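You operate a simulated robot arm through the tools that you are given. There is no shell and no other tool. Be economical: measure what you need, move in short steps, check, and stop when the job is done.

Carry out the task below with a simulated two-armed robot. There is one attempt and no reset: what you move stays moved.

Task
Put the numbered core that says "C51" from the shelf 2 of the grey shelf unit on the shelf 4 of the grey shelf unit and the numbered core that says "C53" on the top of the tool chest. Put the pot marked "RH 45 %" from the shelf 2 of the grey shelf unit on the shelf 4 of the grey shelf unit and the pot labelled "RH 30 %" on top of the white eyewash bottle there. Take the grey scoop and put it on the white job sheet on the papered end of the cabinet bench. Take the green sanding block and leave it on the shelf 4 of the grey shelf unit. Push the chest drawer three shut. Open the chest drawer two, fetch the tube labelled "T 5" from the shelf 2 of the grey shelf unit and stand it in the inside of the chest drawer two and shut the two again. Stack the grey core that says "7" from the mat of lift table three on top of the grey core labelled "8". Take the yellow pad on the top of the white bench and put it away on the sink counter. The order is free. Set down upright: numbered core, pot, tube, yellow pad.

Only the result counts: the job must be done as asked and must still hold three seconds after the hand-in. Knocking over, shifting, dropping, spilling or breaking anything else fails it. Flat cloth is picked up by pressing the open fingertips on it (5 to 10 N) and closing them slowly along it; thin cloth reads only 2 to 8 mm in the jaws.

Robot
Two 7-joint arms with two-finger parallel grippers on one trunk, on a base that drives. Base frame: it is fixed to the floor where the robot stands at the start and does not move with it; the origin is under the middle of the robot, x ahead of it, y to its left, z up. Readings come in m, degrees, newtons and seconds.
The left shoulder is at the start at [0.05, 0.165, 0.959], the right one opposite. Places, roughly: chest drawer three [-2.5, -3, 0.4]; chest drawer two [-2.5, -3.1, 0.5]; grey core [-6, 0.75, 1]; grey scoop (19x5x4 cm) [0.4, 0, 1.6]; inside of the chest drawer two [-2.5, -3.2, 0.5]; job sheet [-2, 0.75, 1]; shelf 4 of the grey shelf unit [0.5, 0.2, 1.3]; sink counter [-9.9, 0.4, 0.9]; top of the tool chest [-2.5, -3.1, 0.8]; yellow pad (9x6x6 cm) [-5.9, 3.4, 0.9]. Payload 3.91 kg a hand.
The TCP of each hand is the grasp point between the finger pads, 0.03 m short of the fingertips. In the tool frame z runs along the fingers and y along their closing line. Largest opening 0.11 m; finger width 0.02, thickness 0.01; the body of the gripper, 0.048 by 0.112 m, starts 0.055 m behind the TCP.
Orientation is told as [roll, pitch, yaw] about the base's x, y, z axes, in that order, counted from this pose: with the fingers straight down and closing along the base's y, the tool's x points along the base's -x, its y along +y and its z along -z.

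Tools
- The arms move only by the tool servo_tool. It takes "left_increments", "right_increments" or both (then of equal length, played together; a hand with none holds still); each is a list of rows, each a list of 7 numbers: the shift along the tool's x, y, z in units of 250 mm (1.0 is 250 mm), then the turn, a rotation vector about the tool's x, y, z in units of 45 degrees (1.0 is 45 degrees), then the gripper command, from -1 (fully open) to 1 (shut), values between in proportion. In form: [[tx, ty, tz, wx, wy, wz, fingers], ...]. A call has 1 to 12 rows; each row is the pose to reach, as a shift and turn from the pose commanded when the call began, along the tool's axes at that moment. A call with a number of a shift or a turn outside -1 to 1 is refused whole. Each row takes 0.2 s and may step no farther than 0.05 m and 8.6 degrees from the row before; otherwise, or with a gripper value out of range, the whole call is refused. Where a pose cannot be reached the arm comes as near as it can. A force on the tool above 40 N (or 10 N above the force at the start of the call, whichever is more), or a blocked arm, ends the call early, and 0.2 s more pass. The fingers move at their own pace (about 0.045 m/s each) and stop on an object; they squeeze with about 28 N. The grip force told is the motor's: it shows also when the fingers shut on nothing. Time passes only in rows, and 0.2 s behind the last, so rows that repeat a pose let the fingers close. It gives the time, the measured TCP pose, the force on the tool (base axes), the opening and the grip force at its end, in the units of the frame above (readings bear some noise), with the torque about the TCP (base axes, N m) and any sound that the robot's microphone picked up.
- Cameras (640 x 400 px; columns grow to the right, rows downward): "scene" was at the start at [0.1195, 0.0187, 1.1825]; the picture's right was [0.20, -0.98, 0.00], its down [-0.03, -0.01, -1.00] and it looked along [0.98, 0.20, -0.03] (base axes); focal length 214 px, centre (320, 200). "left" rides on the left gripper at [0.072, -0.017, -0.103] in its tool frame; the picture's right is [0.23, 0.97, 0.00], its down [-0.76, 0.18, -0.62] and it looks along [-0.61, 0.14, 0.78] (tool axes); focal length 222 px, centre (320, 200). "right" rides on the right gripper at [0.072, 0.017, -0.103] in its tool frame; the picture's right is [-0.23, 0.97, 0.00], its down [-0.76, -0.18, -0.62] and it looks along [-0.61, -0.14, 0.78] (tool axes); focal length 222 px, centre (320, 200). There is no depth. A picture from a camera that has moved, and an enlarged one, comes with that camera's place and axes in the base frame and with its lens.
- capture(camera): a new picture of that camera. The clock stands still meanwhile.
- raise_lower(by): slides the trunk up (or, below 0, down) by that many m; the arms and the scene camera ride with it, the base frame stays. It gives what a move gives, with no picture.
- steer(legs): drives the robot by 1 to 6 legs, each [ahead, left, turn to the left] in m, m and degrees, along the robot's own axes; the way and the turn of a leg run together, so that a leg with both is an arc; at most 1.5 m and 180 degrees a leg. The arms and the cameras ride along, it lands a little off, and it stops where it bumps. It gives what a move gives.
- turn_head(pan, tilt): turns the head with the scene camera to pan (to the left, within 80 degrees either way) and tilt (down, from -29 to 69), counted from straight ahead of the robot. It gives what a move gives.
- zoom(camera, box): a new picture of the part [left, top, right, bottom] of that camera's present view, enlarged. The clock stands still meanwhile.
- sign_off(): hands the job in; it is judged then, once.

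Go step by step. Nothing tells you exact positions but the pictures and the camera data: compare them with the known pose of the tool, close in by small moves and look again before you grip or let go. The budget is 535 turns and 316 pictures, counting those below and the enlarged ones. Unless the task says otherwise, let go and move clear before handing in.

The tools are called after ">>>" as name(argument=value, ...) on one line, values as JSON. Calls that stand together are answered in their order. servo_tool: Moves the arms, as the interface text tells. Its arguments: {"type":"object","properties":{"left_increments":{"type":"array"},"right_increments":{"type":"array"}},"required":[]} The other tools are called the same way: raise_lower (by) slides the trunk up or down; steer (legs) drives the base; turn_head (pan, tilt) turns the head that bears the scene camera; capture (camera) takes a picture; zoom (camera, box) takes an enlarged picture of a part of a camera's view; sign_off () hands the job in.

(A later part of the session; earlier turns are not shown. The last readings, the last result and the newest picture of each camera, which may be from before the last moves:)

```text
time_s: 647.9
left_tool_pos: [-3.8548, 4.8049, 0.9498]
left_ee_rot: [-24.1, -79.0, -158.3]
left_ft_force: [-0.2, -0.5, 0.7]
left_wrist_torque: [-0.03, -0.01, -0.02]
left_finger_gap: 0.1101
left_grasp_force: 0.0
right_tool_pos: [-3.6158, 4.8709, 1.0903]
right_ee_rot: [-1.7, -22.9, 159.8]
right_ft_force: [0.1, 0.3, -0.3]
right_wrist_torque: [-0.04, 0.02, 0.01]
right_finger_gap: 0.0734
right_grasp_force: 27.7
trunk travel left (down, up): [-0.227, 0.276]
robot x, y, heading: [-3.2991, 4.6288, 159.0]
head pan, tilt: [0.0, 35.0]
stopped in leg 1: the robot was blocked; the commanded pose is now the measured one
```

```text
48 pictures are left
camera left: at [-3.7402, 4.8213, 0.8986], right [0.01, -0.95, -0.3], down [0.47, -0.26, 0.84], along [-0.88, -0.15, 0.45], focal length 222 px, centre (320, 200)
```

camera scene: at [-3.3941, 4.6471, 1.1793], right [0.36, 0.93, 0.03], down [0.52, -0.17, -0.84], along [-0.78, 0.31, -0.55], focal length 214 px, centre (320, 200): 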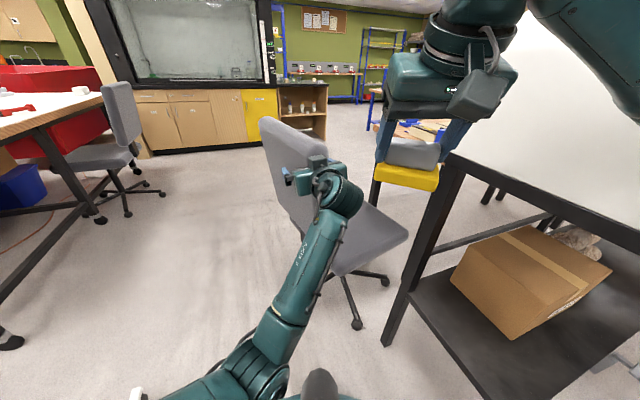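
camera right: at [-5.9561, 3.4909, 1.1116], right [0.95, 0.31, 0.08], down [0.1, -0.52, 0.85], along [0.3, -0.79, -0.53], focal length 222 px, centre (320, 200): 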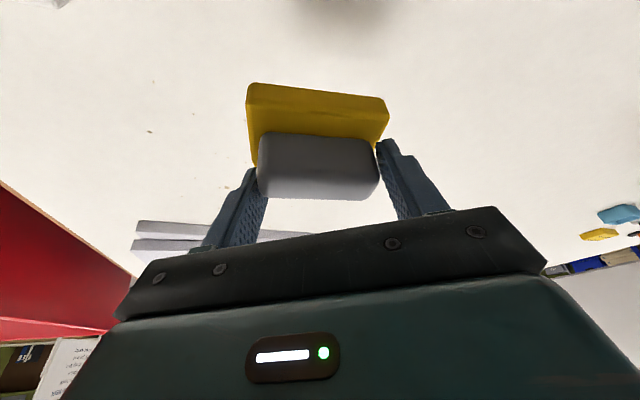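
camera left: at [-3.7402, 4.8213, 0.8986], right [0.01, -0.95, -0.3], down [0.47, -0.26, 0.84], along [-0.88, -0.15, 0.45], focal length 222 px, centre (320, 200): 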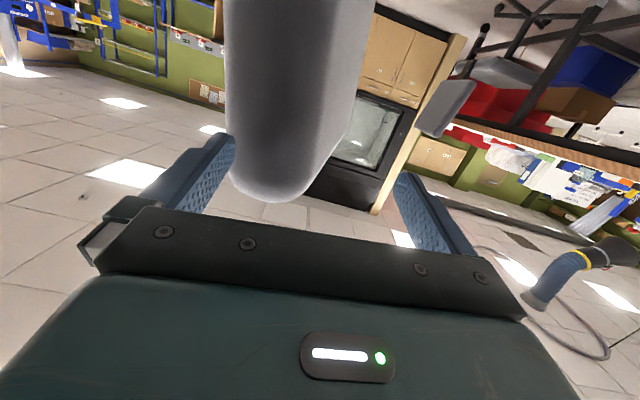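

The robot reports being blocked and slightly tilted, so something is touching. I'll look at my right arm and the bench.

>>> turn_head(pan=-70, tilt=35)

>>> capture(camera="scene")

>>> turn_head(pan=60, tilt=45)

>>> capture(camera="scene")

```text
time_s: 649.4
left_tool_pos: [-3.8549, 4.8033, 0.951]
left_ee_rot: [-25.7, -79.0, -156.6]
left_ft_force: [6.4, 1.8, 0.6]
left_wrist_torque: [-0.11, 0.01, -0.41]
left_finger_gap: 0.11
left_grasp_force: 0.0
right_tool_pos: [-3.6159, 4.8698, 1.089]
right_ee_rot: [-1.6, -22.9, 160.0]
right_ft_force: [-0.6, -0.2, -0.1]
right_wrist_torque: [-0.03, 0.01, 0.01]
right_finger_gap: 0.0734
right_grasp_force: 28.2
trunk travel left (down, up): [-0.227, 0.276]
robot x, y, heading: [-3.3029, 4.6348, 159.2]
head pan, tilt: [-70.0, 35.0]
```

```text
47 pictures are left
camera scene: at [-3.3133, 4.7055, 1.1793], right [1.0, -0.02, -0.02], down [-0.02, -0.55, -0.84], along [0.0, 0.84, -0.55], focal length 214 px, centre (320, 200)
```

scene: 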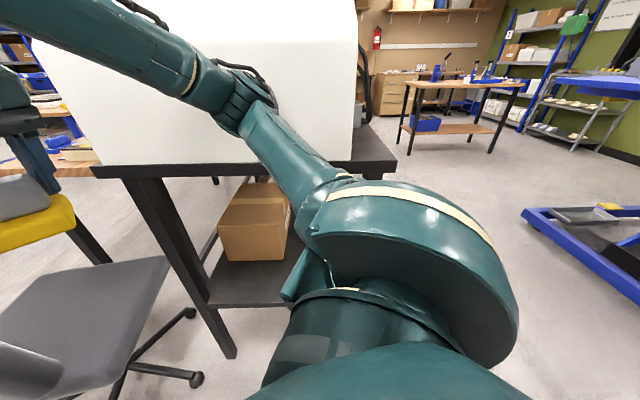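

```text
time_s: 651.5
left_tool_pos: [-3.855, 4.8043, 0.9512]
left_ee_rot: [-25.8, -79.0, -156.6]
left_ft_force: [17.9, 3.0, 0.2]
left_wrist_torque: [-0.04, 0.17, -1.02]
left_finger_gap: 0.11
left_grasp_force: 0.2
right_tool_pos: [-3.6162, 4.8704, 1.0882]
right_ee_rot: [-1.7, -22.9, 160.1]
right_ft_force: [0.4, 0.3, -1.2]
right_wrist_torque: [-0.02, 0.03, -0.03]
right_finger_gap: 0.0735
right_grasp_force: 27.6
trunk travel left (down, up): [-0.227, 0.276]
robot x, y, heading: [-3.3001, 4.6359, 158.9]
head pan, tilt: [60.0, 45.0]
```

```text
46 pictures are left
camera scene: at [-3.3785, 4.5671, 1.1614], right [-0.63, 0.78, 0.03], down [0.54, 0.47, -0.7], along [-0.56, -0.42, -0.71], focal length 214 px, centre (320, 200)
```

scene: 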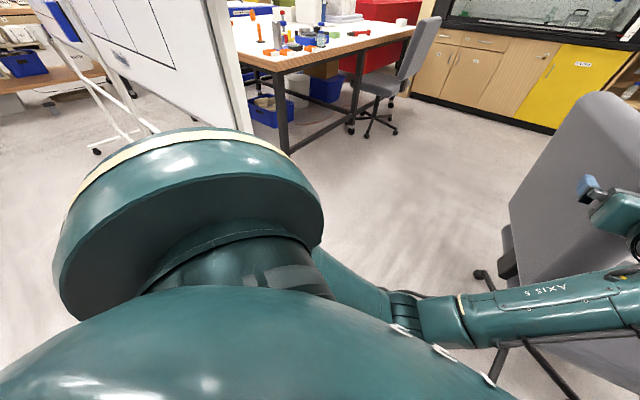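

My right upper arm is resting on the machine bench's edge because the trunk is low. I'll raise the trunk to free it.

>>> raise_lower(by=0.1)

>>> turn_head(pan=-70, tilt=35)

>>> capture(camera="scene")

```text
time_s: 652.8
left_tool_pos: [-3.8646, 4.8095, 1.0434]
left_ee_rot: [-21.1, -78.6, -161.0]
left_ft_force: [0.2, -0.8, -0.3]
left_wrist_torque: [0.0, 0.0, 0.01]
left_finger_gap: 0.1099
left_grasp_force: 0.0
right_tool_pos: [-3.6274, 4.8749, 1.1809]
right_ee_rot: [-1.4, -21.9, 160.4]
right_ft_force: [0.5, 0.8, -1.0]
right_wrist_torque: [0.0, 0.0, -0.01]
right_finger_gap: 0.0734
right_grasp_force: 27.7
trunk travel left (down, up): [-0.327, 0.176]
robot x, y, heading: [-3.2998, 4.6384, 158.9]
head pan, tilt: [60.0, 45.0]
```

```text
time_s: 654.9
left_tool_pos: [-3.8652, 4.81, 1.0414]
left_ee_rot: [-20.9, -78.4, -161.5]
left_ft_force: [-0.2, 0.2, -0.4]
left_wrist_torque: [0.04, 0.02, 0.0]
left_finger_gap: 0.11
left_grasp_force: 0.1
right_tool_pos: [-3.6276, 4.8746, 1.1821]
right_ee_rot: [-1.3, -22.0, 160.3]
right_ft_force: [-0.4, 0.2, -0.7]
right_wrist_torque: [-0.02, 0.01, -0.05]
right_finger_gap: 0.0734
right_grasp_force: 28.7
trunk travel left (down, up): [-0.327, 0.176]
robot x, y, heading: [-3.3023, 4.6285, 159.4]
head pan, tilt: [-70.0, 35.0]
```

```text
45 pictures are left
camera scene: at [-3.3262, 4.7149, 1.2783], right [1.0, -0.02, 0.0], down [-0.01, -0.56, -0.83], along [0.01, 0.83, -0.56], focal length 214 px, centre (320, 200)
```

scene: 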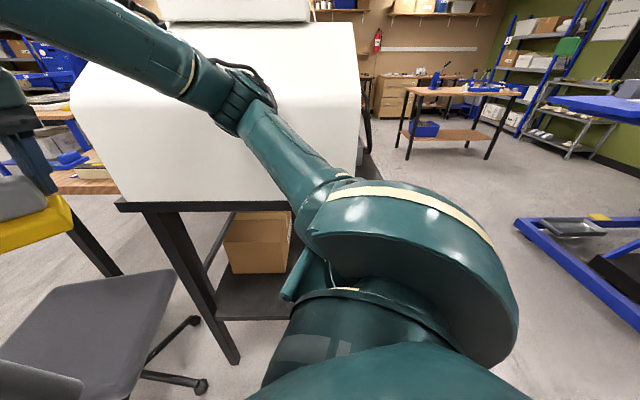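

The right elbow appears pressed against the machine. I'll extend the right hand forward and inward, which pulls that elbow away.

>>> servo_tool(right_increments=[[-0.1, 0.03, 0.036, 0, 0, 0, 1], [-0.2, 0.06, 0.072, 0, 0, 0, 1], [-0.3, 0.09, 0.108, 0, 0, 0, 1], [-0.4, 0.12, 0.146, 0, 0, 0, 1], [-0.5, 0.15, 0.182, 0, 0, 0, 1]])

>>> steer(legs=[[-0.03, 0.03, 0]])

>>> capture(camera="scene")

```text
time_s: 656.1
left_tool_pos: [-3.8655, 4.8227, 1.0375]
left_ee_rot: [-15.6, -78.8, -166.6]
left_ft_force: [0.0, -0.2, 0.6]
left_wrist_torque: [0.0, -0.03, 0.01]
left_finger_gap: 0.1098
left_grasp_force: 0.0
right_tool_pos: [-3.7664, 4.9079, 1.1764]
right_ee_rot: [-0.1, -21.2, 159.2]
right_ft_force: [0.1, 0.2, -1.8]
right_wrist_torque: [0.01, 0.0, -0.01]
right_finger_gap: 0.0733
right_grasp_force: 28.2
trunk travel left (down, up): [-0.327, 0.176]
robot x, y, heading: [-3.3031, 4.6356, 159.0]
head pan, tilt: [-70.0, 35.0]
```

```text
time_s: 657.0
left_tool_pos: [-3.8476, 4.7852, 1.0385]
left_ee_rot: [-15.8, -78.8, -166.4]
left_ft_force: [0.3, -0.1, -0.4]
left_wrist_torque: [-0.04, -0.01, -0.06]
left_finger_gap: 0.1096
left_grasp_force: 0.0
right_tool_pos: [-3.748, 4.8694, 1.1785]
right_ee_rot: [-0.3, -21.2, 159.3]
right_ft_force: [0.2, -0.6, -0.2]
right_wrist_torque: [0.01, -0.03, -0.01]
right_finger_gap: 0.0734
right_grasp_force: 27.8
trunk travel left (down, up): [-0.327, 0.176]
robot x, y, heading: [-3.285, 4.5973, 159.2]
head pan, tilt: [-70.0, 35.0]
```

```text
44 pictures are left
camera scene: at [-3.3096, 4.6949, 1.2767], right [1.0, -0.02, 0.0], down [-0.01, -0.57, -0.82], along [0.01, 0.82, -0.57], focal length 214 px, centre (320, 200)
```

scene: 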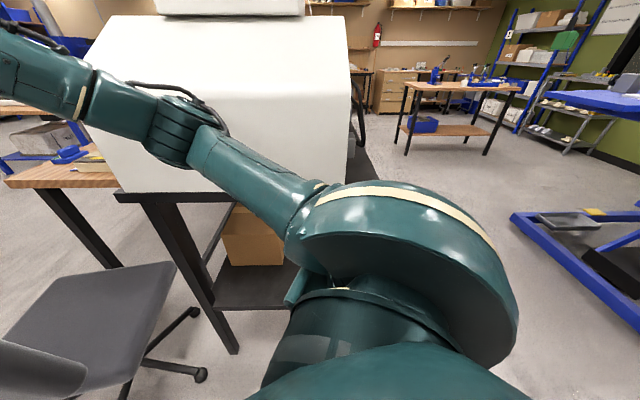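

Freed, and the bench leg is still where it was. I'll re-measure the chair.

>>> turn_head(pan=-10, tilt=40)

>>> capture(camera="scene")

>>> capture(camera="left")

```text
time_s: 658.3
left_tool_pos: [-3.8487, 4.7854, 1.0371]
left_ee_rot: [-15.5, -78.9, -166.6]
left_ft_force: [0.0, 0.2, 0.7]
left_wrist_torque: [0.0, -0.03, 0.03]
left_finger_gap: 0.1101
left_grasp_force: 0.0
right_tool_pos: [-3.7488, 4.8697, 1.178]
right_ee_rot: [-0.1, -21.1, 159.3]
right_ft_force: [1.0, 0.3, -0.8]
right_wrist_torque: [0.0, -0.01, 0.0]
right_finger_gap: 0.0733
right_grasp_force: 28.7
trunk travel left (down, up): [-0.327, 0.176]
robot x, y, heading: [-3.2871, 4.5934, 158.9]
head pan, tilt: [-10.0, 40.0]
```

```text
43 pictures are left
camera scene: at [-3.3843, 4.6513, 1.269], right [0.51, 0.86, 0.0], down [0.55, -0.33, -0.77], along [-0.66, 0.39, -0.64], focal length 214 px, centre (320, 200)
```

scene: 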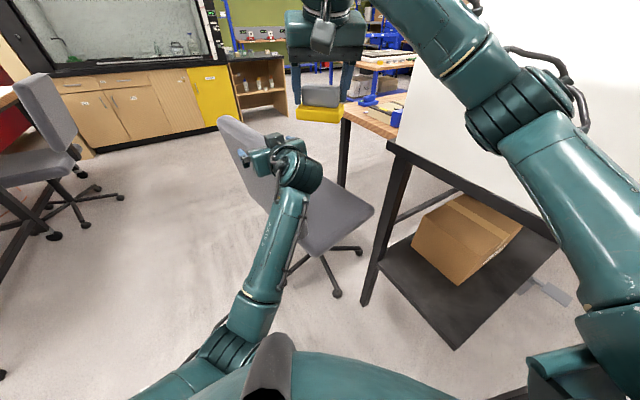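

```text
42 pictures are left
camera left: at [-3.7333, 4.8016, 0.9873], right [0.01, -0.96, -0.27], down [0.46, -0.24, 0.85], along [-0.89, -0.14, 0.44], focal length 222 px, centre (320, 200)
```

left: 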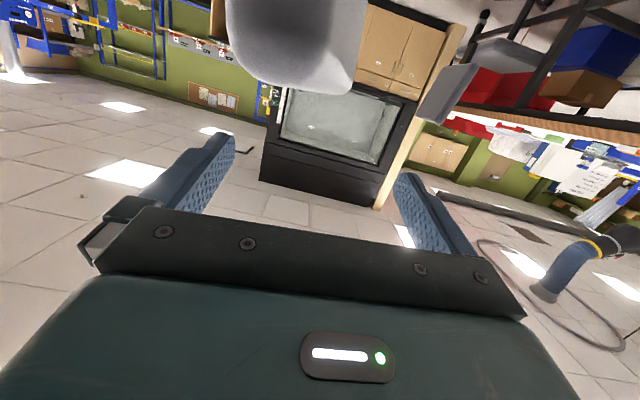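

The chair is displaced about 6 cm and turned about 10°. I'll lower the left hand beside the backrest edge, then move in to grip it.

>>> servo_tool(left_increments=[[0.1, -0.07, 0.02, 0, 0, 0, -1], [0.2, -0.14, 0.04, 0, 0, 0, -1], [0.3, -0.22, 0.06, 0, 0, 0, -1], [0.38, -0.29, 0.076, 0, 0, 0, -1]])

>>> capture(camera="left")

```text
time_s: 659.3
left_tool_pos: [-3.8468, 4.8595, 0.9407]
left_ee_rot: [-13.5, -78.9, -168.4]
left_ft_force: [0.2, -0.4, 0.0]
left_wrist_torque: [0.0, 0.05, -0.01]
left_finger_gap: 0.1098
left_grasp_force: 0.0
right_tool_pos: [-3.7483, 4.8707, 1.1766]
right_ee_rot: [-0.1, -21.0, 159.2]
right_ft_force: [-0.2, 0.0, -0.7]
right_wrist_torque: [0.01, -0.03, 0.05]
right_finger_gap: 0.0733
right_grasp_force: 28.0
trunk travel left (down, up): [-0.327, 0.176]
robot x, y, heading: [-3.2902, 4.5963, 159.0]
head pan, tilt: [-10.0, 40.0]
```

```text
41 pictures are left
camera left: at [-3.7321, 4.8768, 0.8899], right [0.01, -0.96, -0.27], down [0.46, -0.23, 0.86], along [-0.89, -0.14, 0.44], focal length 222 px, centre (320, 200)
```

left: 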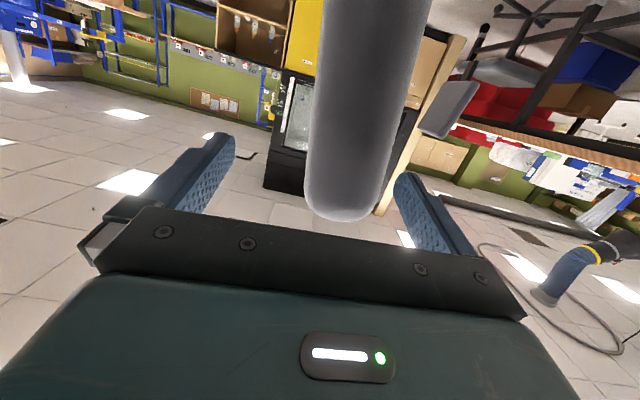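

The backrest edge sits between the fingers. I'll advance 35 mm, centre it and close.

>>> servo_tool(left_increments=[[0, 0.07, 0, 0, 0, 0, -1], [0, 0.07, 0.07, 0, 0, 0, -1], [0, 0.07, 0.14, 0, 0, 0, -1], [0, 0.07, 0.14, 0, 0, 0, 0], [0, 0.07, 0.14, 0, 0, 0, 1], [0, 0.07, 0.14, 0, 0, 0, 1], [0, 0.07, 0.14, 0, 0, 0, 1]])

>>> capture(camera="left")

```text
time_s: 660.9
left_tool_pos: [-3.8809, 4.8447, 0.9357]
left_ee_rot: [-15.7, -78.5, -166.1]
left_ft_force: [10.7, -21.2, 0.8]
left_wrist_torque: [0.61, 0.14, 1.53]
left_finger_gap: 0.0771
left_grasp_force: 27.9
right_tool_pos: [-3.748, 4.8679, 1.1789]
right_ee_rot: [-0.2, -21.1, 159.4]
right_ft_force: [0.5, -0.5, -0.6]
right_wrist_torque: [0.0, 0.02, 0.02]
right_finger_gap: 0.0735
right_grasp_force: 28.8
trunk travel left (down, up): [-0.327, 0.176]
robot x, y, heading: [-3.2873, 4.5941, 158.8]
head pan, tilt: [-10.0, 40.0]
```

```text
40 pictures are left
camera left: at [-3.7656, 4.8604, 0.8857], right [0.02, -0.96, -0.28], down [0.46, -0.24, 0.86], along [-0.89, -0.14, 0.44], focal length 222 px, centre (320, 200)
```

left: 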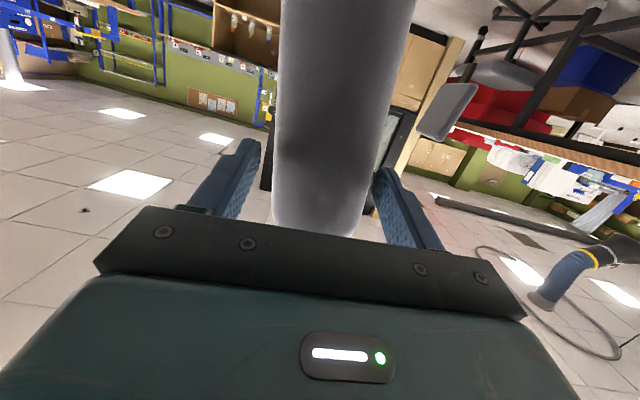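

The backrest is gripped. I'll move it back by about (-0.095, -0.098) m and rotate about 10° clockwise, in small steps.

>>> steer(legs=[[0.027, 0.06, 0]])

>>> servo_tool(left_increments=[[0, 0, 0, 0.05, 0.003, 0.01, 1], [0, 0, 0, 0.11, 0.005, 0.021, 1]])

>>> steer(legs=[[0.027, 0.06, 0]])

>>> servo_tool(left_increments=[[0, 0, 0, 0.05, 0.003, 0.01, 1], [0, 0, 0, 0.11, 0.005, 0.021, 1]])

>>> capture(camera="scene")

```text
time_s: 661.9
left_tool_pos: [-3.9284, 4.7967, 0.9363]
left_ee_rot: [-15.3, -78.8, -166.7]
left_ft_force: [-2.7, -7.2, 2.0]
left_wrist_torque: [0.5, -0.03, 1.8]
left_finger_gap: 0.0789
left_grasp_force: 28.0
right_tool_pos: [-3.7958, 4.8224, 1.178]
right_ee_rot: [-0.2, -21.2, 159.2]
right_ft_force: [0.3, 0.3, -0.5]
right_wrist_torque: [0.0, -0.03, 0.0]
right_finger_gap: 0.0732
right_grasp_force: 27.9
trunk travel left (down, up): [-0.327, 0.176]
robot x, y, heading: [-3.3319, 4.5487, 159.2]
head pan, tilt: [-10.0, 40.0]
```

```text
time_s: 662.5
left_tool_pos: [-3.9285, 4.7963, 0.937]
left_ee_rot: [-15.0, -78.7, -171.7]
left_ft_force: [7.0, -7.6, 0.2]
left_wrist_torque: [0.55, 0.09, 1.95]
left_finger_gap: 0.0834
left_grasp_force: 27.7
right_tool_pos: [-3.7938, 4.8232, 1.1777]
right_ee_rot: [-0.2, -21.2, 159.4]
right_ft_force: [0.0, 0.9, -0.2]
right_wrist_torque: [0.01, 0.03, -0.04]
right_finger_gap: 0.0732
right_grasp_force: 28.0
trunk travel left (down, up): [-0.327, 0.176]
robot x, y, heading: [-3.3319, 4.5498, 158.8]
head pan, tilt: [-10.0, 40.0]
```

```text
time_s: 663.5
left_tool_pos: [-3.9783, 4.7446, 0.9355]
left_ee_rot: [-14.3, -78.8, -172.0]
left_ft_force: [-2.9, -12.7, 0.8]
left_wrist_torque: [0.35, -0.02, 2.19]
left_finger_gap: 0.0777
left_grasp_force: 28.0
right_tool_pos: [-3.8422, 4.7729, 1.1784]
right_ee_rot: [-0.2, -21.2, 159.3]
right_ft_force: [-0.6, -0.5, -0.5]
right_wrist_torque: [-0.01, -0.02, 0.01]
right_finger_gap: 0.0733
right_grasp_force: 28.0
trunk travel left (down, up): [-0.327, 0.176]
robot x, y, heading: [-3.3812, 4.4991, 159.3]
head pan, tilt: [-10.0, 40.0]
```

```text
time_s: 664.1
left_tool_pos: [-3.9784, 4.7451, 0.9357]
left_ee_rot: [-13.7, -78.8, -177.5]
left_ft_force: [10.4, -0.1, -2.5]
left_wrist_torque: [0.44, 0.5, 2.66]
left_finger_gap: 0.0841
left_grasp_force: 27.6
right_tool_pos: [-3.8414, 4.7736, 1.1783]
right_ee_rot: [-0.1, -21.2, 159.4]
right_ft_force: [0.0, 0.6, -0.7]
right_wrist_torque: [0.0, -0.02, -0.02]
right_finger_gap: 0.0734
right_grasp_force: 27.7
trunk travel left (down, up): [-0.327, 0.176]
robot x, y, heading: [-3.3786, 4.5044, 159.2]
head pan, tilt: [-10.0, 40.0]
```

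```text
39 pictures are left
camera scene: at [-3.4771, 4.5556, 1.269], right [0.51, 0.86, 0.0], down [0.55, -0.33, -0.77], along [-0.66, 0.39, -0.64], focal length 214 px, centre (320, 200)
```

scene: 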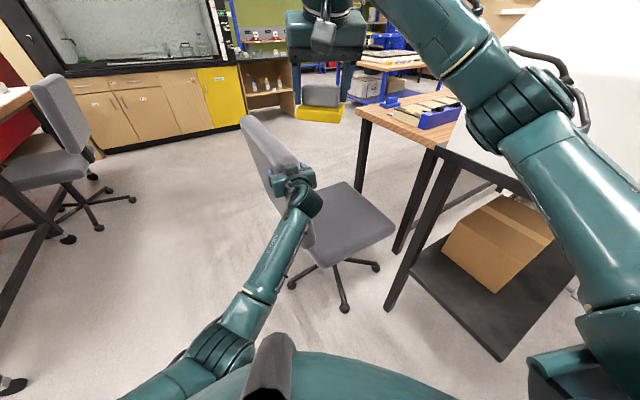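

The wheels are now within about 5 cm of their original spots and the rotation is restored. One more 5 cm push west.

>>> steer(legs=[[0.05, 0.016, 0]])

>>> capture(camera="scene")

```text
time_s: 665.0
left_tool_pos: [-4.0314, 4.7435, 0.9353]
left_ee_rot: [-13.7, -78.7, -177.3]
left_ft_force: [-6.2, -16.3, -1.0]
left_wrist_torque: [0.35, -0.12, 2.03]
left_finger_gap: 0.0766
left_grasp_force: 28.0
right_tool_pos: [-3.8925, 4.7761, 1.1771]
right_ee_rot: [-0.2, -21.2, 159.3]
right_ft_force: [0.5, 0.1, -1.7]
right_wrist_torque: [-0.03, 0.03, 0.01]
right_finger_gap: 0.0732
right_grasp_force: 27.9
trunk travel left (down, up): [-0.327, 0.176]
robot x, y, heading: [-3.4292, 4.506, 159.2]
head pan, tilt: [-10.0, 40.0]
```

```text
38 pictures are left
camera scene: at [-3.5299, 4.5563, 1.269], right [0.51, 0.86, 0.0], down [0.55, -0.33, -0.77], along [-0.66, 0.39, -0.64], focal length 214 px, centre (320, 200)
```

scene: 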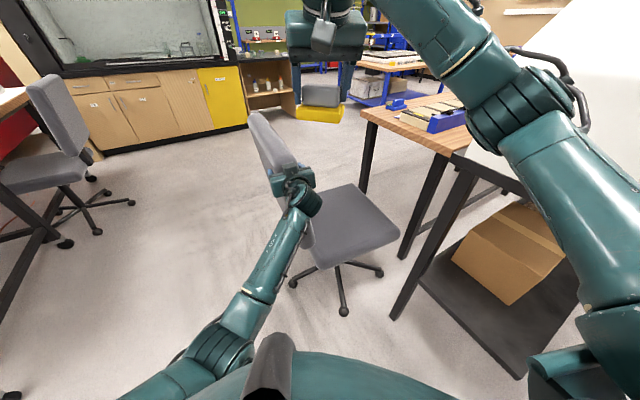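

The chair's wheels are back to within about 2 cm. I'll release and withdraw straight back.

>>> servo_tool(left_increments=[[0, 0, 0, 0, 0, 0, 0], [0, 0, 0, 0, 0, 0, -1], [0, 0, 0, 0, 0, 0, -1], [0, 0, 0, 0, 0, 0, -1]])

>>> capture(camera="left")

```text
time_s: 666.0
left_tool_pos: [-4.0314, 4.7443, 0.9357]
left_ee_rot: [-13.1, -78.9, -177.8]
left_ft_force: [-1.3, -0.2, 0.8]
left_wrist_torque: [-0.02, 0.04, 0.0]
left_finger_gap: 0.1099
left_grasp_force: 0.0
right_tool_pos: [-3.8932, 4.7764, 1.1786]
right_ee_rot: [-0.1, -21.2, 159.2]
right_ft_force: [-0.1, -0.1, -0.2]
right_wrist_torque: [-0.02, 0.01, 0.01]
right_finger_gap: 0.0732
right_grasp_force: 27.8
trunk travel left (down, up): [-0.327, 0.176]
robot x, y, heading: [-3.4317, 4.5024, 159.1]
head pan, tilt: [-10.0, 40.0]
```

```text
37 pictures are left
camera left: at [-3.9146, 4.7423, 0.8852], right [-0.14, -0.95, -0.27], down [0.42, -0.3, 0.86], along [-0.9, 0.01, 0.44], focal length 222 px, centre (320, 200)
```

left: 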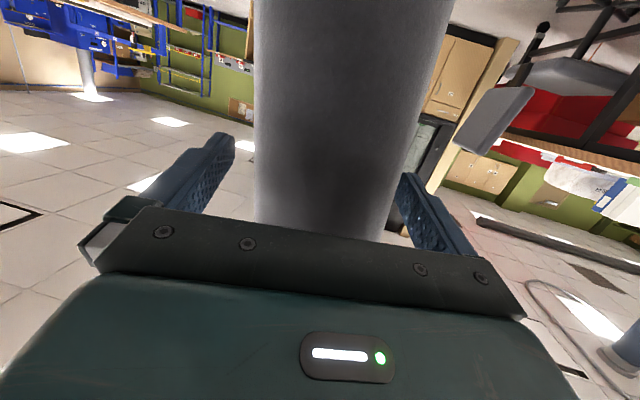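

>>> steer(legs=[[-0.2, -0.03, 0]])

>>> steer(legs=[[-0.45, 0, 0]])

>>> turn_head(pan=15, tilt=30)

>>> capture(camera="scene")

```text
time_s: 667.6
left_tool_pos: [-3.8395, 4.7037, 0.9361]
left_ee_rot: [-13.1, -78.8, -177.8]
left_ft_force: [1.2, 0.5, -0.1]
left_wrist_torque: [-0.04, 0.0, 0.0]
left_finger_gap: 0.1102
left_grasp_force: 0.0
right_tool_pos: [-3.7003, 4.7361, 1.1783]
right_ee_rot: [-0.1, -21.2, 159.2]
right_ft_force: [-0.3, 0.1, -1.5]
right_wrist_torque: [0.02, 0.01, 0.01]
right_finger_gap: 0.0733
right_grasp_force: 28.6
trunk travel left (down, up): [-0.327, 0.176]
robot x, y, heading: [-3.2356, 4.4648, 158.8]
head pan, tilt: [-10.0, 40.0]
```

```text
time_s: 670.3
left_tool_pos: [-3.4129, 4.542, 0.9363]
left_ee_rot: [-13.1, -78.8, -178.0]
left_ft_force: [1.0, -1.0, 1.1]
left_wrist_torque: [0.01, 0.03, 0.02]
left_finger_gap: 0.1102
left_grasp_force: 0.0
right_tool_pos: [-3.2758, 4.5737, 1.1779]
right_ee_rot: [0.0, -21.0, 159.2]
right_ft_force: [-0.2, -0.2, -1.0]
right_wrist_torque: [-0.02, -0.03, 0.01]
right_finger_gap: 0.0731
right_grasp_force: 27.4
trunk travel left (down, up): [-0.327, 0.176]
robot x, y, heading: [-2.8114, 4.2972, 158.9]
head pan, tilt: [-10.0, 40.0]
```

```text
time_s: 671.2
left_tool_pos: [-3.4131, 4.5416, 0.9371]
left_ee_rot: [-13.1, -78.7, -177.9]
left_ft_force: [0.2, 0.4, 0.2]
left_wrist_torque: [0.02, -0.03, 0.03]
left_finger_gap: 0.1096
left_grasp_force: 0.0
right_tool_pos: [-3.2752, 4.574, 1.1767]
right_ee_rot: [-0.1, -21.0, 159.1]
right_ft_force: [-1.2, -0.5, -1.4]
right_wrist_torque: [-0.01, 0.0, 0.01]
right_finger_gap: 0.0731
right_grasp_force: 27.8
trunk travel left (down, up): [-0.327, 0.176]
robot x, y, heading: [-2.811, 4.3013, 158.7]
head pan, tilt: [15.0, 30.0]
```

```text
36 pictures are left
camera scene: at [-2.9288, 4.3197, 1.2843], right [0.11, 0.99, 0.0], down [0.5, -0.05, -0.87], along [-0.86, 0.09, -0.5], focal length 214 px, centre (320, 200)
```

scene: 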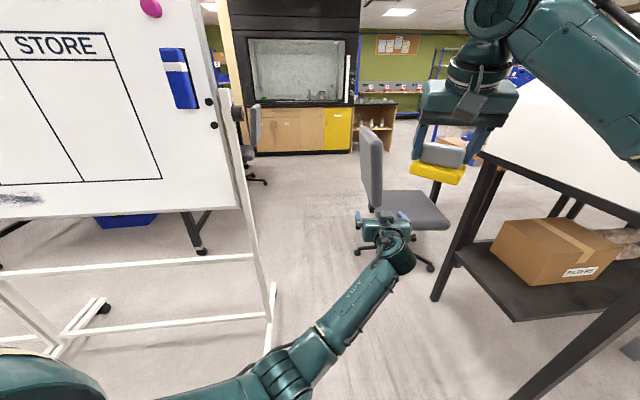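

The chair looks as it did originally. I'll tuck both arms and head back along the aisle toward the sink.

>>> servo_tool(left_increments=[[-0.053, 0.1, -0.11, 0, 0, 0, 0], [-0.106, 0.2, -0.22, 0, 0, 0, 0], [-0.16, 0.3, -0.33, 0, 0, 0, 0], [-0.213, 0.4, -0.44, 0, 0, 0, 0], [-0.266, 0.5, -0.55, 0, 0, 0, 0], [-0.32, 0.6, -0.66, 0, 0, 0, 0], [-0.373, 0.7, -0.768, 0, 0, 0, 0]], right_increments=[[0.1, 0, -0.04, 0, 0, 0, 1], [0.2, 0, -0.08, 0, 0, 0, 1], [0.3, 0, -0.12, 0, 0, 0, 1], [0.4, 0, -0.16, 0, 0, 0, 1], [0.5, 0, -0.2, 0, 0, 0, 1], [0.6, 0, -0.24, 0, 0, 0, 1], [0.7, 0, -0.27, 0, 0, 0, 1]])

>>> raise_lower(by=0.1)

>>> steer(legs=[[0, 0, 110]])

>>> turn_head(pan=0, tilt=30)

>>> capture(camera="scene")

```text
time_s: 672.2
left_tool_pos: [-3.3605, 4.4378, 1.0894]
left_ee_rot: [-88.9, -87.1, -102.0]
left_ft_force: [-0.1, 0.3, 0.0]
left_wrist_torque: [0.0, 0.01, 0.01]
left_finger_gap: 0.0549
left_grasp_force: 0.1
right_tool_pos: [-3.1875, 4.5385, 1.1798]
right_ee_rot: [-0.2, -21.1, 159.1]
right_ft_force: [-0.4, 0.4, -0.4]
right_wrist_torque: [0.03, -0.02, 0.0]
right_finger_gap: 0.0732
right_grasp_force: 28.0
trunk travel left (down, up): [-0.327, 0.176]
robot x, y, heading: [-2.8107, 4.2968, 158.9]
head pan, tilt: [15.0, 30.0]
stopped in row 4 (left hand): the arm was blocked; the commanded pose is now the measured one
```

```text
time_s: 673.5
left_tool_pos: [-3.3594, 4.4373, 1.1881]
left_ee_rot: [-88.3, -87.1, -102.7]
left_ft_force: [-0.4, -0.2, 0.2]
left_wrist_torque: [-0.02, -0.01, 0.02]
left_finger_gap: 0.0551
left_grasp_force: 0.1
right_tool_pos: [-3.188, 4.5375, 1.2799]
right_ee_rot: [-0.1, -21.1, 159.2]
right_ft_force: [0.3, 0.0, -1.1]
right_wrist_torque: [0.0, 0.0, -0.01]
right_finger_gap: 0.0733
right_grasp_force: 27.5
trunk travel left (down, up): [-0.427, 0.076]
robot x, y, heading: [-2.8125, 4.2997, 158.9]
head pan, tilt: [15.0, 30.0]
```

```text
time_s: 678.5
left_tool_pos: [-2.7602, 3.7372, 1.1888]
left_ee_rot: [-88.5, -87.0, 7.1]
left_ft_force: [0.0, -0.3, 0.6]
left_wrist_torque: [0.01, 0.02, 0.01]
left_finger_gap: 0.055
left_grasp_force: 0.1
right_tool_pos: [-2.9135, 3.8658, 1.279]
right_ee_rot: [-0.2, -21.1, -91.3]
right_ft_force: [-0.3, -0.4, -0.3]
right_wrist_torque: [-0.02, 0.03, -0.03]
right_finger_gap: 0.0735
right_grasp_force: 28.4
trunk travel left (down, up): [-0.427, 0.076]
robot x, y, heading: [-2.8158, 4.3006, -91.3]
head pan, tilt: [15.0, 30.0]
```

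```text
time_s: 679.3
left_tool_pos: [-2.7599, 3.7371, 1.1893]
left_ee_rot: [-89.6, -87.0, 8.2]
left_ft_force: [0.0, -0.2, 0.1]
left_wrist_torque: [-0.02, 0.0, -0.02]
left_finger_gap: 0.0552
left_grasp_force: 0.1
right_tool_pos: [-2.9138, 3.8647, 1.2792]
right_ee_rot: [-0.2, -21.1, -91.3]
right_ft_force: [-0.7, 0.4, 0.1]
right_wrist_torque: [-0.02, 0.02, -0.03]
right_finger_gap: 0.0734
right_grasp_force: 28.2
trunk travel left (down, up): [-0.427, 0.076]
robot x, y, heading: [-2.8151, 4.2982, -91.5]
head pan, tilt: [0.0, 30.0]
```

```text
35 pictures are left
camera scene: at [-2.8147, 4.1797, 1.3843], right [-1.0, 0.03, 0.0], down [0.01, 0.5, -0.87], along [-0.02, -0.87, -0.5], focal length 214 px, centre (320, 200)
```

scene: 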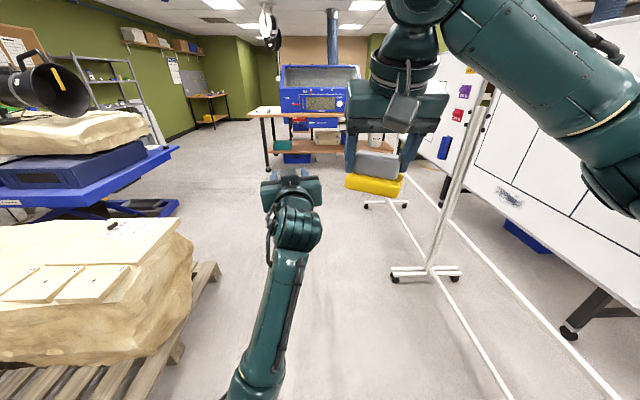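

>>> steer(legs=[[1.45, 0, 1.5], [0, 0, 37]])

>>> turn_head(pan=0, tilt=25)

>>> capture(camera="scene")

```text
time_s: 688.4
left_tool_pos: [-2.5147, 2.3811, 1.1889]
left_ee_rot: [-89.0, -87.0, 42.7]
left_ft_force: [-0.1, -0.2, 0.7]
left_wrist_torque: [0.01, -0.01, -0.02]
left_finger_gap: 0.055
left_grasp_force: 0.0
right_tool_pos: [-2.7132, 2.3974, 1.2792]
right_ee_rot: [-0.2, -21.1, -56.2]
right_ft_force: [0.4, 0.4, 0.4]
right_wrist_torque: [0.05, 0.01, 0.02]
right_finger_gap: 0.0731
right_grasp_force: 27.9
trunk travel left (down, up): [-0.427, 0.076]
robot x, y, heading: [-2.8835, 2.8117, -56.4]
head pan, tilt: [0.0, 30.0]
```

```text
time_s: 689.1
left_tool_pos: [-2.514, 2.3814, 1.19]
left_ee_rot: [-89.8, -87.1, 43.5]
left_ft_force: [0.3, -0.6, 0.1]
left_wrist_torque: [0.01, 0.01, 0.0]
left_finger_gap: 0.0551
left_grasp_force: 0.0
right_tool_pos: [-2.7121, 2.3975, 1.28]
right_ee_rot: [-0.2, -21.1, -56.1]
right_ft_force: [0.6, -0.1, -0.4]
right_wrist_torque: [0.0, 0.03, 0.0]
right_finger_gap: 0.0733
right_grasp_force: 28.6
trunk travel left (down, up): [-0.427, 0.076]
robot x, y, heading: [-2.8816, 2.8089, -56.1]
head pan, tilt: [0.0, 25.0]
```

```text
34 pictures are left
camera scene: at [-2.8123, 2.7098, 1.3923], right [-0.83, -0.55, 0.0], down [-0.23, 0.35, -0.91], along [0.5, -0.75, -0.42], focal length 214 px, centre (320, 200)
```

scene: 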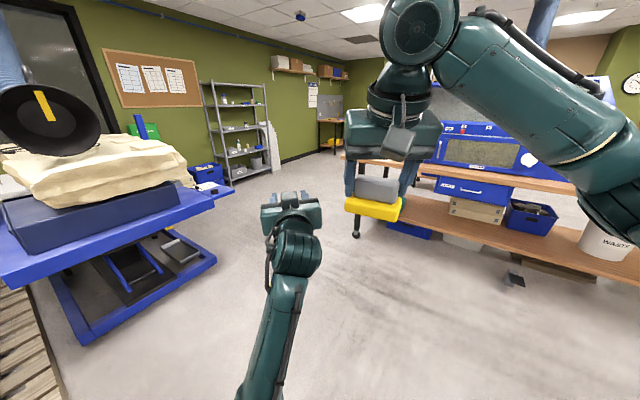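

>>> steer(legs=[[0, 0, 5], [1.34, 0, 0]])

>>> steer(legs=[[0.8, 0, 1.5]])

>>> turn_head(pan=0, tilt=35)

>>> capture(camera="scene")

```text
time_s: 696.1
left_tool_pos: [-1.6654, 1.388, 1.1893]
left_ee_rot: [-89.2, -86.9, 47.8]
left_ft_force: [0.7, 0.8, 0.3]
left_wrist_torque: [-0.01, -0.02, 0.01]
left_finger_gap: 0.0551
left_grasp_force: 0.1
right_tool_pos: [-1.8645, 1.3869, 1.2786]
right_ee_rot: [-0.1, -21.1, -51.2]
right_ft_force: [0.0, 0.1, -0.8]
right_wrist_torque: [0.03, -0.02, 0.0]
right_finger_gap: 0.0734
right_grasp_force: 27.8
trunk travel left (down, up): [-0.427, 0.076]
robot x, y, heading: [-2.0699, 1.7824, -51.3]
head pan, tilt: [0.0, 25.0]
```

```text
time_s: 700.5
left_tool_pos: [-1.1262, 0.7625, 1.1889]
left_ee_rot: [-89.3, -87.1, 49.7]
left_ft_force: [-0.2, -0.8, -0.9]
left_wrist_torque: [0.04, -0.03, 0.01]
left_finger_gap: 0.0548
left_grasp_force: 0.0
right_tool_pos: [-1.325, 0.7554, 1.2789]
right_ee_rot: [-0.1, -21.1, -49.4]
right_ft_force: [-0.1, 0.1, -1.1]
right_wrist_torque: [0.02, 0.02, -0.01]
right_finger_gap: 0.0733
right_grasp_force: 28.2
trunk travel left (down, up): [-0.427, 0.076]
robot x, y, heading: [-1.5432, 1.1458, -49.5]
head pan, tilt: [0.0, 25.0]
```

```text
time_s: 701.3
left_tool_pos: [-1.1248, 0.7624, 1.1891]
left_ee_rot: [-90.0, -87.0, 50.6]
left_ft_force: [0.5, -0.1, 0.1]
left_wrist_torque: [0.03, 0.03, 0.02]
left_finger_gap: 0.0552
left_grasp_force: 0.0
right_tool_pos: [-1.3254, 0.7568, 1.279]
right_ee_rot: [-0.1, -21.1, -49.4]
right_ft_force: [-0.6, 0.4, -0.6]
right_wrist_torque: [0.0, 0.0, 0.06]
right_finger_gap: 0.073
right_grasp_force: 28.2
trunk travel left (down, up): [-0.427, 0.076]
robot x, y, heading: [-1.5399, 1.1458, -49.7]
head pan, tilt: [0.0, 35.0]
```

```text
33 pictures are left
camera scene: at [-1.4636, 1.0563, 1.3766], right [-0.76, -0.65, 0.0], down [-0.37, 0.44, -0.82], along [0.53, -0.62, -0.57], focal length 214 px, centre (320, 200)
```

scene: 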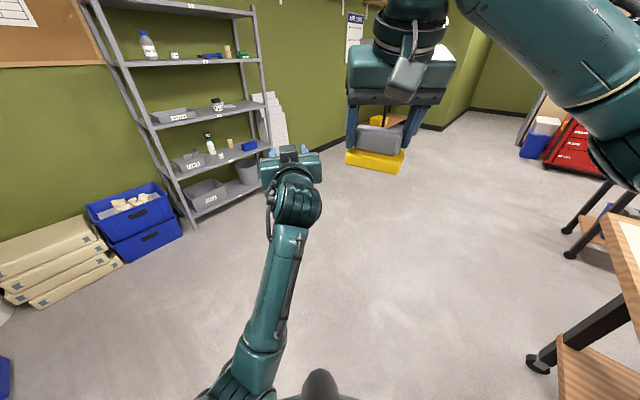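

>>> steer(legs=[[0.78, 0, 0], [0, 0, -40]])

>>> steer(legs=[[1.35, 0, 0], [1.3, 0, 0]])

```text
time_s: 707.3
left_tool_pos: [-0.9863, -0.0089, 1.1905]
left_ee_rot: [-89.8, -87.1, 8.9]
left_ft_force: [0.2, -0.2, -0.4]
left_wrist_torque: [-0.01, 0.03, 0.01]
left_finger_gap: 0.0552
left_grasp_force: 0.0
right_tool_pos: [-1.1408, 0.116, 1.2794]
right_ee_rot: [-0.1, -21.1, -90.7]
right_ft_force: [-0.3, 0.0, -1.0]
right_wrist_torque: [0.0, -0.01, 0.0]
right_finger_gap: 0.073
right_grasp_force: 27.6
trunk travel left (down, up): [-0.427, 0.076]
robot x, y, heading: [-1.0444, 0.552, -91.0]
head pan, tilt: [0.0, 35.0]
```

```text
time_s: 720.3
left_tool_pos: [-0.9948, -2.6808, 1.1885]
left_ee_rot: [-89.8, -87.0, 10.4]
left_ft_force: [0.6, -0.1, -0.4]
left_wrist_torque: [0.02, 0.01, -0.02]
left_finger_gap: 0.0551
left_grasp_force: 0.1
right_tool_pos: [-1.1524, -2.5594, 1.2781]
right_ee_rot: [-0.1, -21.1, -89.1]
right_ft_force: [-0.5, -0.5, -1.0]
right_wrist_torque: [0.04, 0.02, -0.02]
right_finger_gap: 0.0731
right_grasp_force: 28.0
trunk travel left (down, up): [-0.427, 0.076]
robot x, y, heading: [-1.0695, -2.1216, -89.0]
head pan, tilt: [0.0, 35.0]
```

>>> steer(legs=[[0, 0, -91]])

>>> steer(legs=[[0.75, 0.1, 0], [0.75, 0, 0]])

```text
time_s: 724.5
left_tool_pos: [-1.6278, -2.2041, 1.1888]
left_ee_rot: [-90.0, -87.2, -78.2]
left_ft_force: [-0.3, 0.1, 0.1]
left_wrist_torque: [-0.03, 0.01, -0.03]
left_finger_gap: 0.0549
left_grasp_force: 0.0
right_tool_pos: [-1.5091, -2.0432, 1.2801]
right_ee_rot: [0.0, -21.2, -178.3]
right_ft_force: [-0.6, 0.0, -0.1]
right_wrist_torque: [-0.02, 0.01, -0.02]
right_finger_gap: 0.0726
right_grasp_force: 27.7
trunk travel left (down, up): [-0.427, 0.076]
robot x, y, heading: [-1.0697, -2.1204, -178.7]
head pan, tilt: [0.0, 35.0]
```

```text
time_s: 732.2
left_tool_pos: [-3.1079, -2.3288, 1.19]
left_ee_rot: [-89.8, -87.1, -79.6]
left_ft_force: [0.4, 0.2, 0.6]
left_wrist_torque: [-0.05, 0.02, 0.0]
left_finger_gap: 0.0547
left_grasp_force: 0.0
right_tool_pos: [-2.9849, -2.171, 1.2794]
right_ee_rot: [-0.2, -21.0, -179.4]
right_ft_force: [0.5, -0.3, -1.3]
right_wrist_torque: [-0.02, 0.01, 0.02]
right_finger_gap: 0.073
right_grasp_force: 28.1
trunk travel left (down, up): [-0.427, 0.076]
robot x, y, heading: [-2.547, -2.2542, -179.3]
head pan, tilt: [0.0, 35.0]
```

>>> steer(legs=[[1.4, 0, -0.7], [1.4, 0, 0], [1.2, 0, 0]])

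>>> turn_head(pan=-15, tilt=15)

>>> capture(camera="scene")

```text
time_s: 751.4
left_tool_pos: [-7.0959, -2.3432, 1.1893]
left_ee_rot: [-90.1, -87.1, -78.0]
left_ft_force: [0.5, -0.4, 0.1]
left_wrist_torque: [0.01, -0.03, 0.03]
left_finger_gap: 0.0549
left_grasp_force: 0.2
right_tool_pos: [-6.9782, -2.1829, 1.2791]
right_ee_rot: [-0.1, -21.1, -177.9]
right_ft_force: [0.3, -0.1, 0.5]
right_wrist_torque: [0.0, -0.04, 0.04]
right_finger_gap: 0.0719
right_grasp_force: 27.9
trunk travel left (down, up): [-0.427, 0.076]
robot x, y, heading: [-6.5386, -2.2532, -178.1]
head pan, tilt: [0.0, 35.0]
```

```text
time_s: 752.2
left_tool_pos: [-7.0968, -2.3435, 1.1883]
left_ee_rot: [-90.3, -87.1, -77.7]
left_ft_force: [0.1, -0.5, -0.5]
left_wrist_torque: [-0.03, -0.01, 0.02]
left_finger_gap: 0.0552
left_grasp_force: 0.1
right_tool_pos: [-6.9779, -2.1856, 1.2792]
right_ee_rot: [-0.1, -21.1, -177.9]
right_ft_force: [0.6, 0.2, -0.5]
right_wrist_torque: [0.03, -0.02, -0.03]
right_finger_gap: 0.0718
right_grasp_force: 28.2
trunk travel left (down, up): [-0.427, 0.076]
robot x, y, heading: [-6.5372, -2.2564, -178.0]
head pan, tilt: [-15.0, 15.0]
```

```text
32 pictures are left
camera scene: at [-6.6579, -2.2371, 1.4085], right [0.23, 0.97, 0.0], down [0.25, -0.06, -0.97], along [-0.94, 0.22, -0.26], focal length 214 px, centre (320, 200)
```

scene: 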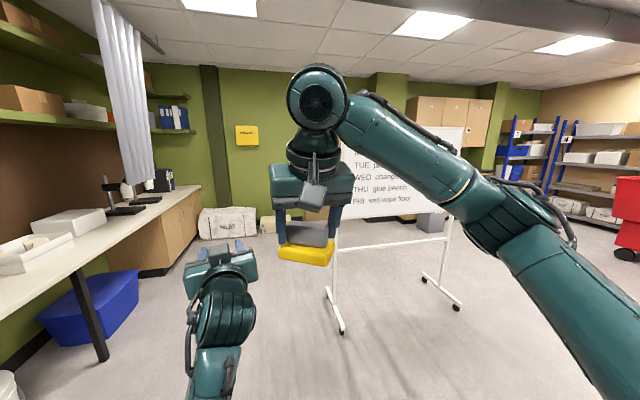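

The grip gap is creeping slightly, so I'll move smoothly. I'll go round the whiteboard's north side toward the sink counter.

>>> steer(legs=[[0, 0, -80]])

>>> steer(legs=[[1.1, 0, 0], [1.0, 0, 0]])

>>> steer(legs=[[0, 0, 52]])

>>> turn_head(pan=15, tilt=15)

>>> capture(camera="scene")

```text
time_s: 756.0
left_tool_pos: [-6.7318, -1.728, 1.1893]
left_ee_rot: [-90.3, -87.1, -156.4]
left_ft_force: [0.2, 0.3, -0.5]
left_wrist_torque: [-0.01, -0.01, 0.01]
left_finger_gap: 0.0551
left_grasp_force: 0.1
right_tool_pos: [-6.5522, -1.8135, 1.2785]
right_ee_rot: [-0.1, -21.1, 103.3]
right_ft_force: [0.8, 0.6, -0.9]
right_wrist_torque: [-0.01, -0.01, -0.01]
right_finger_gap: 0.0714
right_grasp_force: 28.0
trunk travel left (down, up): [-0.427, 0.076]
robot x, y, heading: [-6.5415, -2.2595, 103.2]
head pan, tilt: [-15.0, 15.0]
```

```text
time_s: 766.6
left_tool_pos: [-7.1703, 0.3793, 1.189]
left_ee_rot: [-90.1, -87.1, -158.2]
left_ft_force: [0.9, -0.1, -0.2]
left_wrist_torque: [0.01, 0.02, 0.0]
left_finger_gap: 0.0553
left_grasp_force: 0.0
right_tool_pos: [-6.9914, 0.2892, 1.2794]
right_ee_rot: [-0.1, -21.1, 101.8]
right_ft_force: [-1.1, 0.0, -0.8]
right_wrist_torque: [-0.03, -0.01, 0.01]
right_finger_gap: 0.0709
right_grasp_force: 28.0
trunk travel left (down, up): [-0.427, 0.076]
robot x, y, heading: [-6.9895, -0.1514, 101.5]
head pan, tilt: [-15.0, 15.0]
```

```text
time_s: 769.4
left_tool_pos: [-7.5217, 0.0352, 1.1891]
left_ee_rot: [-90.4, -87.0, -106.0]
left_ft_force: [0.2, -0.3, 0.1]
left_wrist_torque: [0.0, 0.02, 0.03]
left_finger_gap: 0.0548
left_grasp_force: 0.1
right_tool_pos: [-7.3399, 0.1202, 1.279]
right_ee_rot: [0.0, -21.0, 153.6]
right_ft_force: [0.7, -0.7, -1.0]
right_wrist_torque: [0.0, 0.02, -0.02]
right_finger_gap: 0.0707
right_grasp_force: 28.3
trunk travel left (down, up): [-0.427, 0.076]
robot x, y, heading: [-6.9904, -0.1566, 153.9]
head pan, tilt: [-15.0, 15.0]
```

```text
time_s: 770.3
left_tool_pos: [-7.5225, 0.0356, 1.1891]
left_ee_rot: [-90.5, -87.1, -106.0]
left_ft_force: [-1.2, -0.4, -0.1]
left_wrist_torque: [0.0, 0.05, -0.01]
left_finger_gap: 0.0551
left_grasp_force: 0.1
right_tool_pos: [-7.3398, 0.12, 1.2786]
right_ee_rot: [-0.1, -21.2, 153.6]
right_ft_force: [0.6, 0.5, -0.4]
right_wrist_torque: [0.01, 0.02, 0.01]
right_finger_gap: 0.0704
right_grasp_force: 27.5
trunk travel left (down, up): [-0.427, 0.076]
robot x, y, heading: [-6.9878, -0.1556, 153.5]
head pan, tilt: [15.0, 15.0]
```

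```text
31 pictures are left
camera scene: at [-7.1065, -0.122, 1.4085], right [0.2, 0.98, 0.0], down [0.25, -0.05, -0.97], along [-0.95, 0.2, -0.26], focal length 214 px, centre (320, 200)
```

scene: 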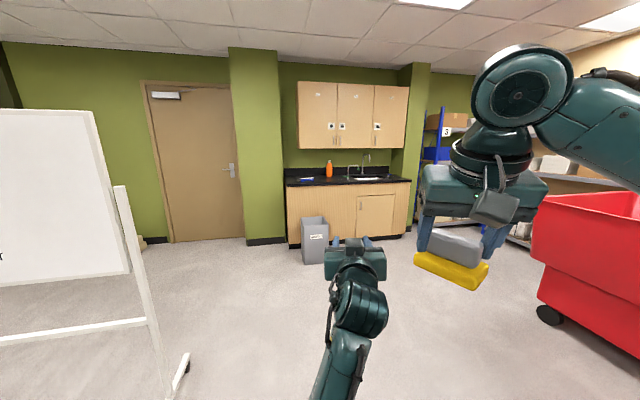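

The pad is slowly creeping in the grip. I'll check how it sits.

>>> capture(camera="right")

```text
30 pictures are left
camera right: at [-7.2548, 0.0584, 1.35], right [-0.62, -0.78, 0.08], down [-0.36, 0.37, 0.86], along [-0.7, 0.51, -0.51], focal length 222 px, centre (320, 200)
```

right: 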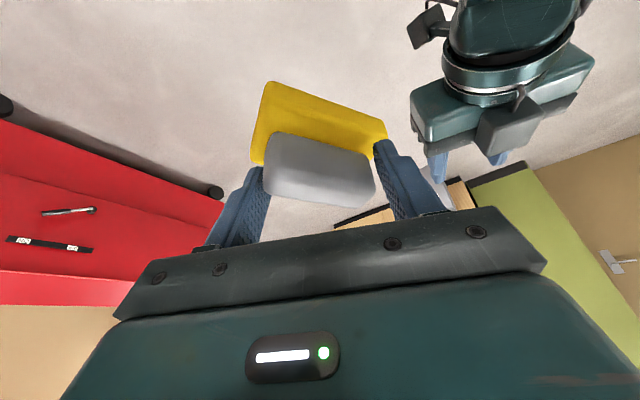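

The pad is slowly yawing in the grip, so I'll place it soon. The counter front is at x≈-9.75, z≈0.87, with a free spot near (-9.87, 0.70). Driving there now.

>>> steer(legs=[[0, 0, 8.4], [1.25, 0, 0], [0.85, 0, 18]])

>>> turn_head(pan=-5, tilt=30)

>>> capture(camera="scene")

```text
time_s: 781.5
left_tool_pos: [-9.6008, 0.3601, 1.1891]
left_ee_rot: [-90.2, -87.1, -81.6]
left_ft_force: [-1.0, -0.2, -0.7]
left_wrist_torque: [0.0, 0.0, 0.02]
left_finger_gap: 0.0549
left_grasp_force: 0.0
right_tool_pos: [-9.4723, 0.5139, 1.2789]
right_ee_rot: [-0.1, -21.1, 178.5]
right_ft_force: [0.9, 0.3, -1.5]
right_wrist_torque: [-0.04, -0.03, 0.0]
right_finger_gap: 0.0255
right_grasp_force: 27.9
trunk travel left (down, up): [-0.427, 0.076]
robot x, y, heading: [-9.0365, 0.4124, 178.4]
head pan, tilt: [15.0, 15.0]
```

```text
time_s: 782.3
left_tool_pos: [-9.6006, 0.3601, 1.1892]
left_ee_rot: [-90.6, -87.1, -81.0]
left_ft_force: [-0.1, 0.1, 0.4]
left_wrist_torque: [-0.03, -0.02, -0.05]
left_finger_gap: 0.0549
left_grasp_force: 0.2
right_tool_pos: [-9.4718, 0.5125, 1.28]
right_ee_rot: [-0.2, -21.1, 178.4]
right_ft_force: [0.2, -0.5, -0.8]
right_wrist_torque: [0.03, 0.0, -0.01]
right_finger_gap: 0.0252
right_grasp_force: 27.4
trunk travel left (down, up): [-0.427, 0.076]
robot x, y, heading: [-9.04, 0.4098, 178.1]
head pan, tilt: [-5.0, 30.0]
```

```text
29 pictures are left
camera scene: at [-9.1569, 0.4227, 1.3844], right [0.12, 0.99, 0.0], down [0.5, -0.06, -0.87], along [-0.86, 0.1, -0.5], focal length 214 px, centre (320, 200)
```

scene: 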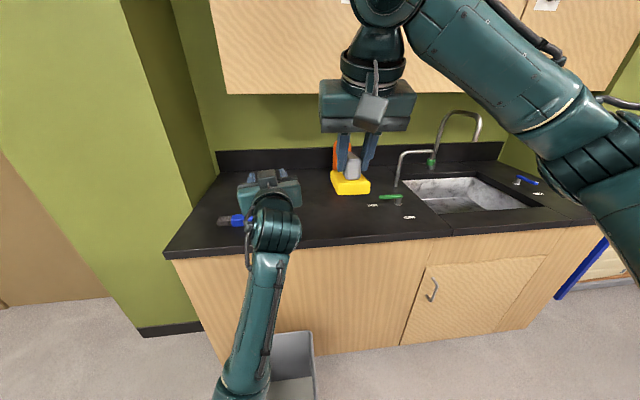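

The pad has turned and is now held firmly across its narrow side (25 mm). I'll check with the wrist camera.

>>> capture(camera="right")

>>> zoom(camera="scene", box=[290, 100, 430, 220])

```text
28 pictures are left
camera right: at [-9.3685, 0.4933, 1.35], right [-0.24, -0.97, 0.08], down [-0.48, 0.19, 0.86], along [-0.84, 0.17, -0.51], focal length 222 px, centre (320, 200)
```

right: 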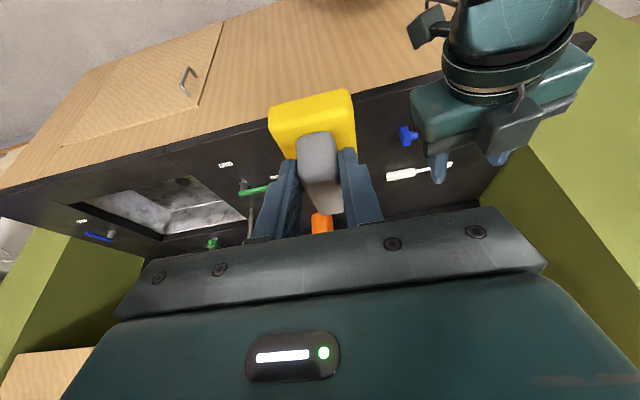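

```text
3.33 times, centred on (360, 160) of scene
camera zoom: at [-9.1569, 0.4227, 1.3844], right [0.12, 0.99, 0.0], down [0.5, -0.06, -0.87], along [-0.86, 0.1, -0.5], focal length 715 px, centre (187, 333)
```

zoom: 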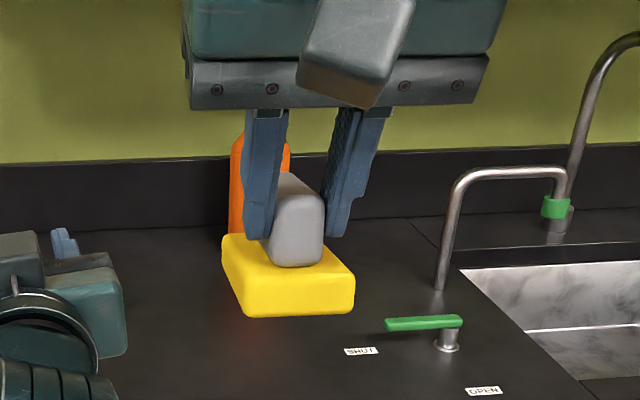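

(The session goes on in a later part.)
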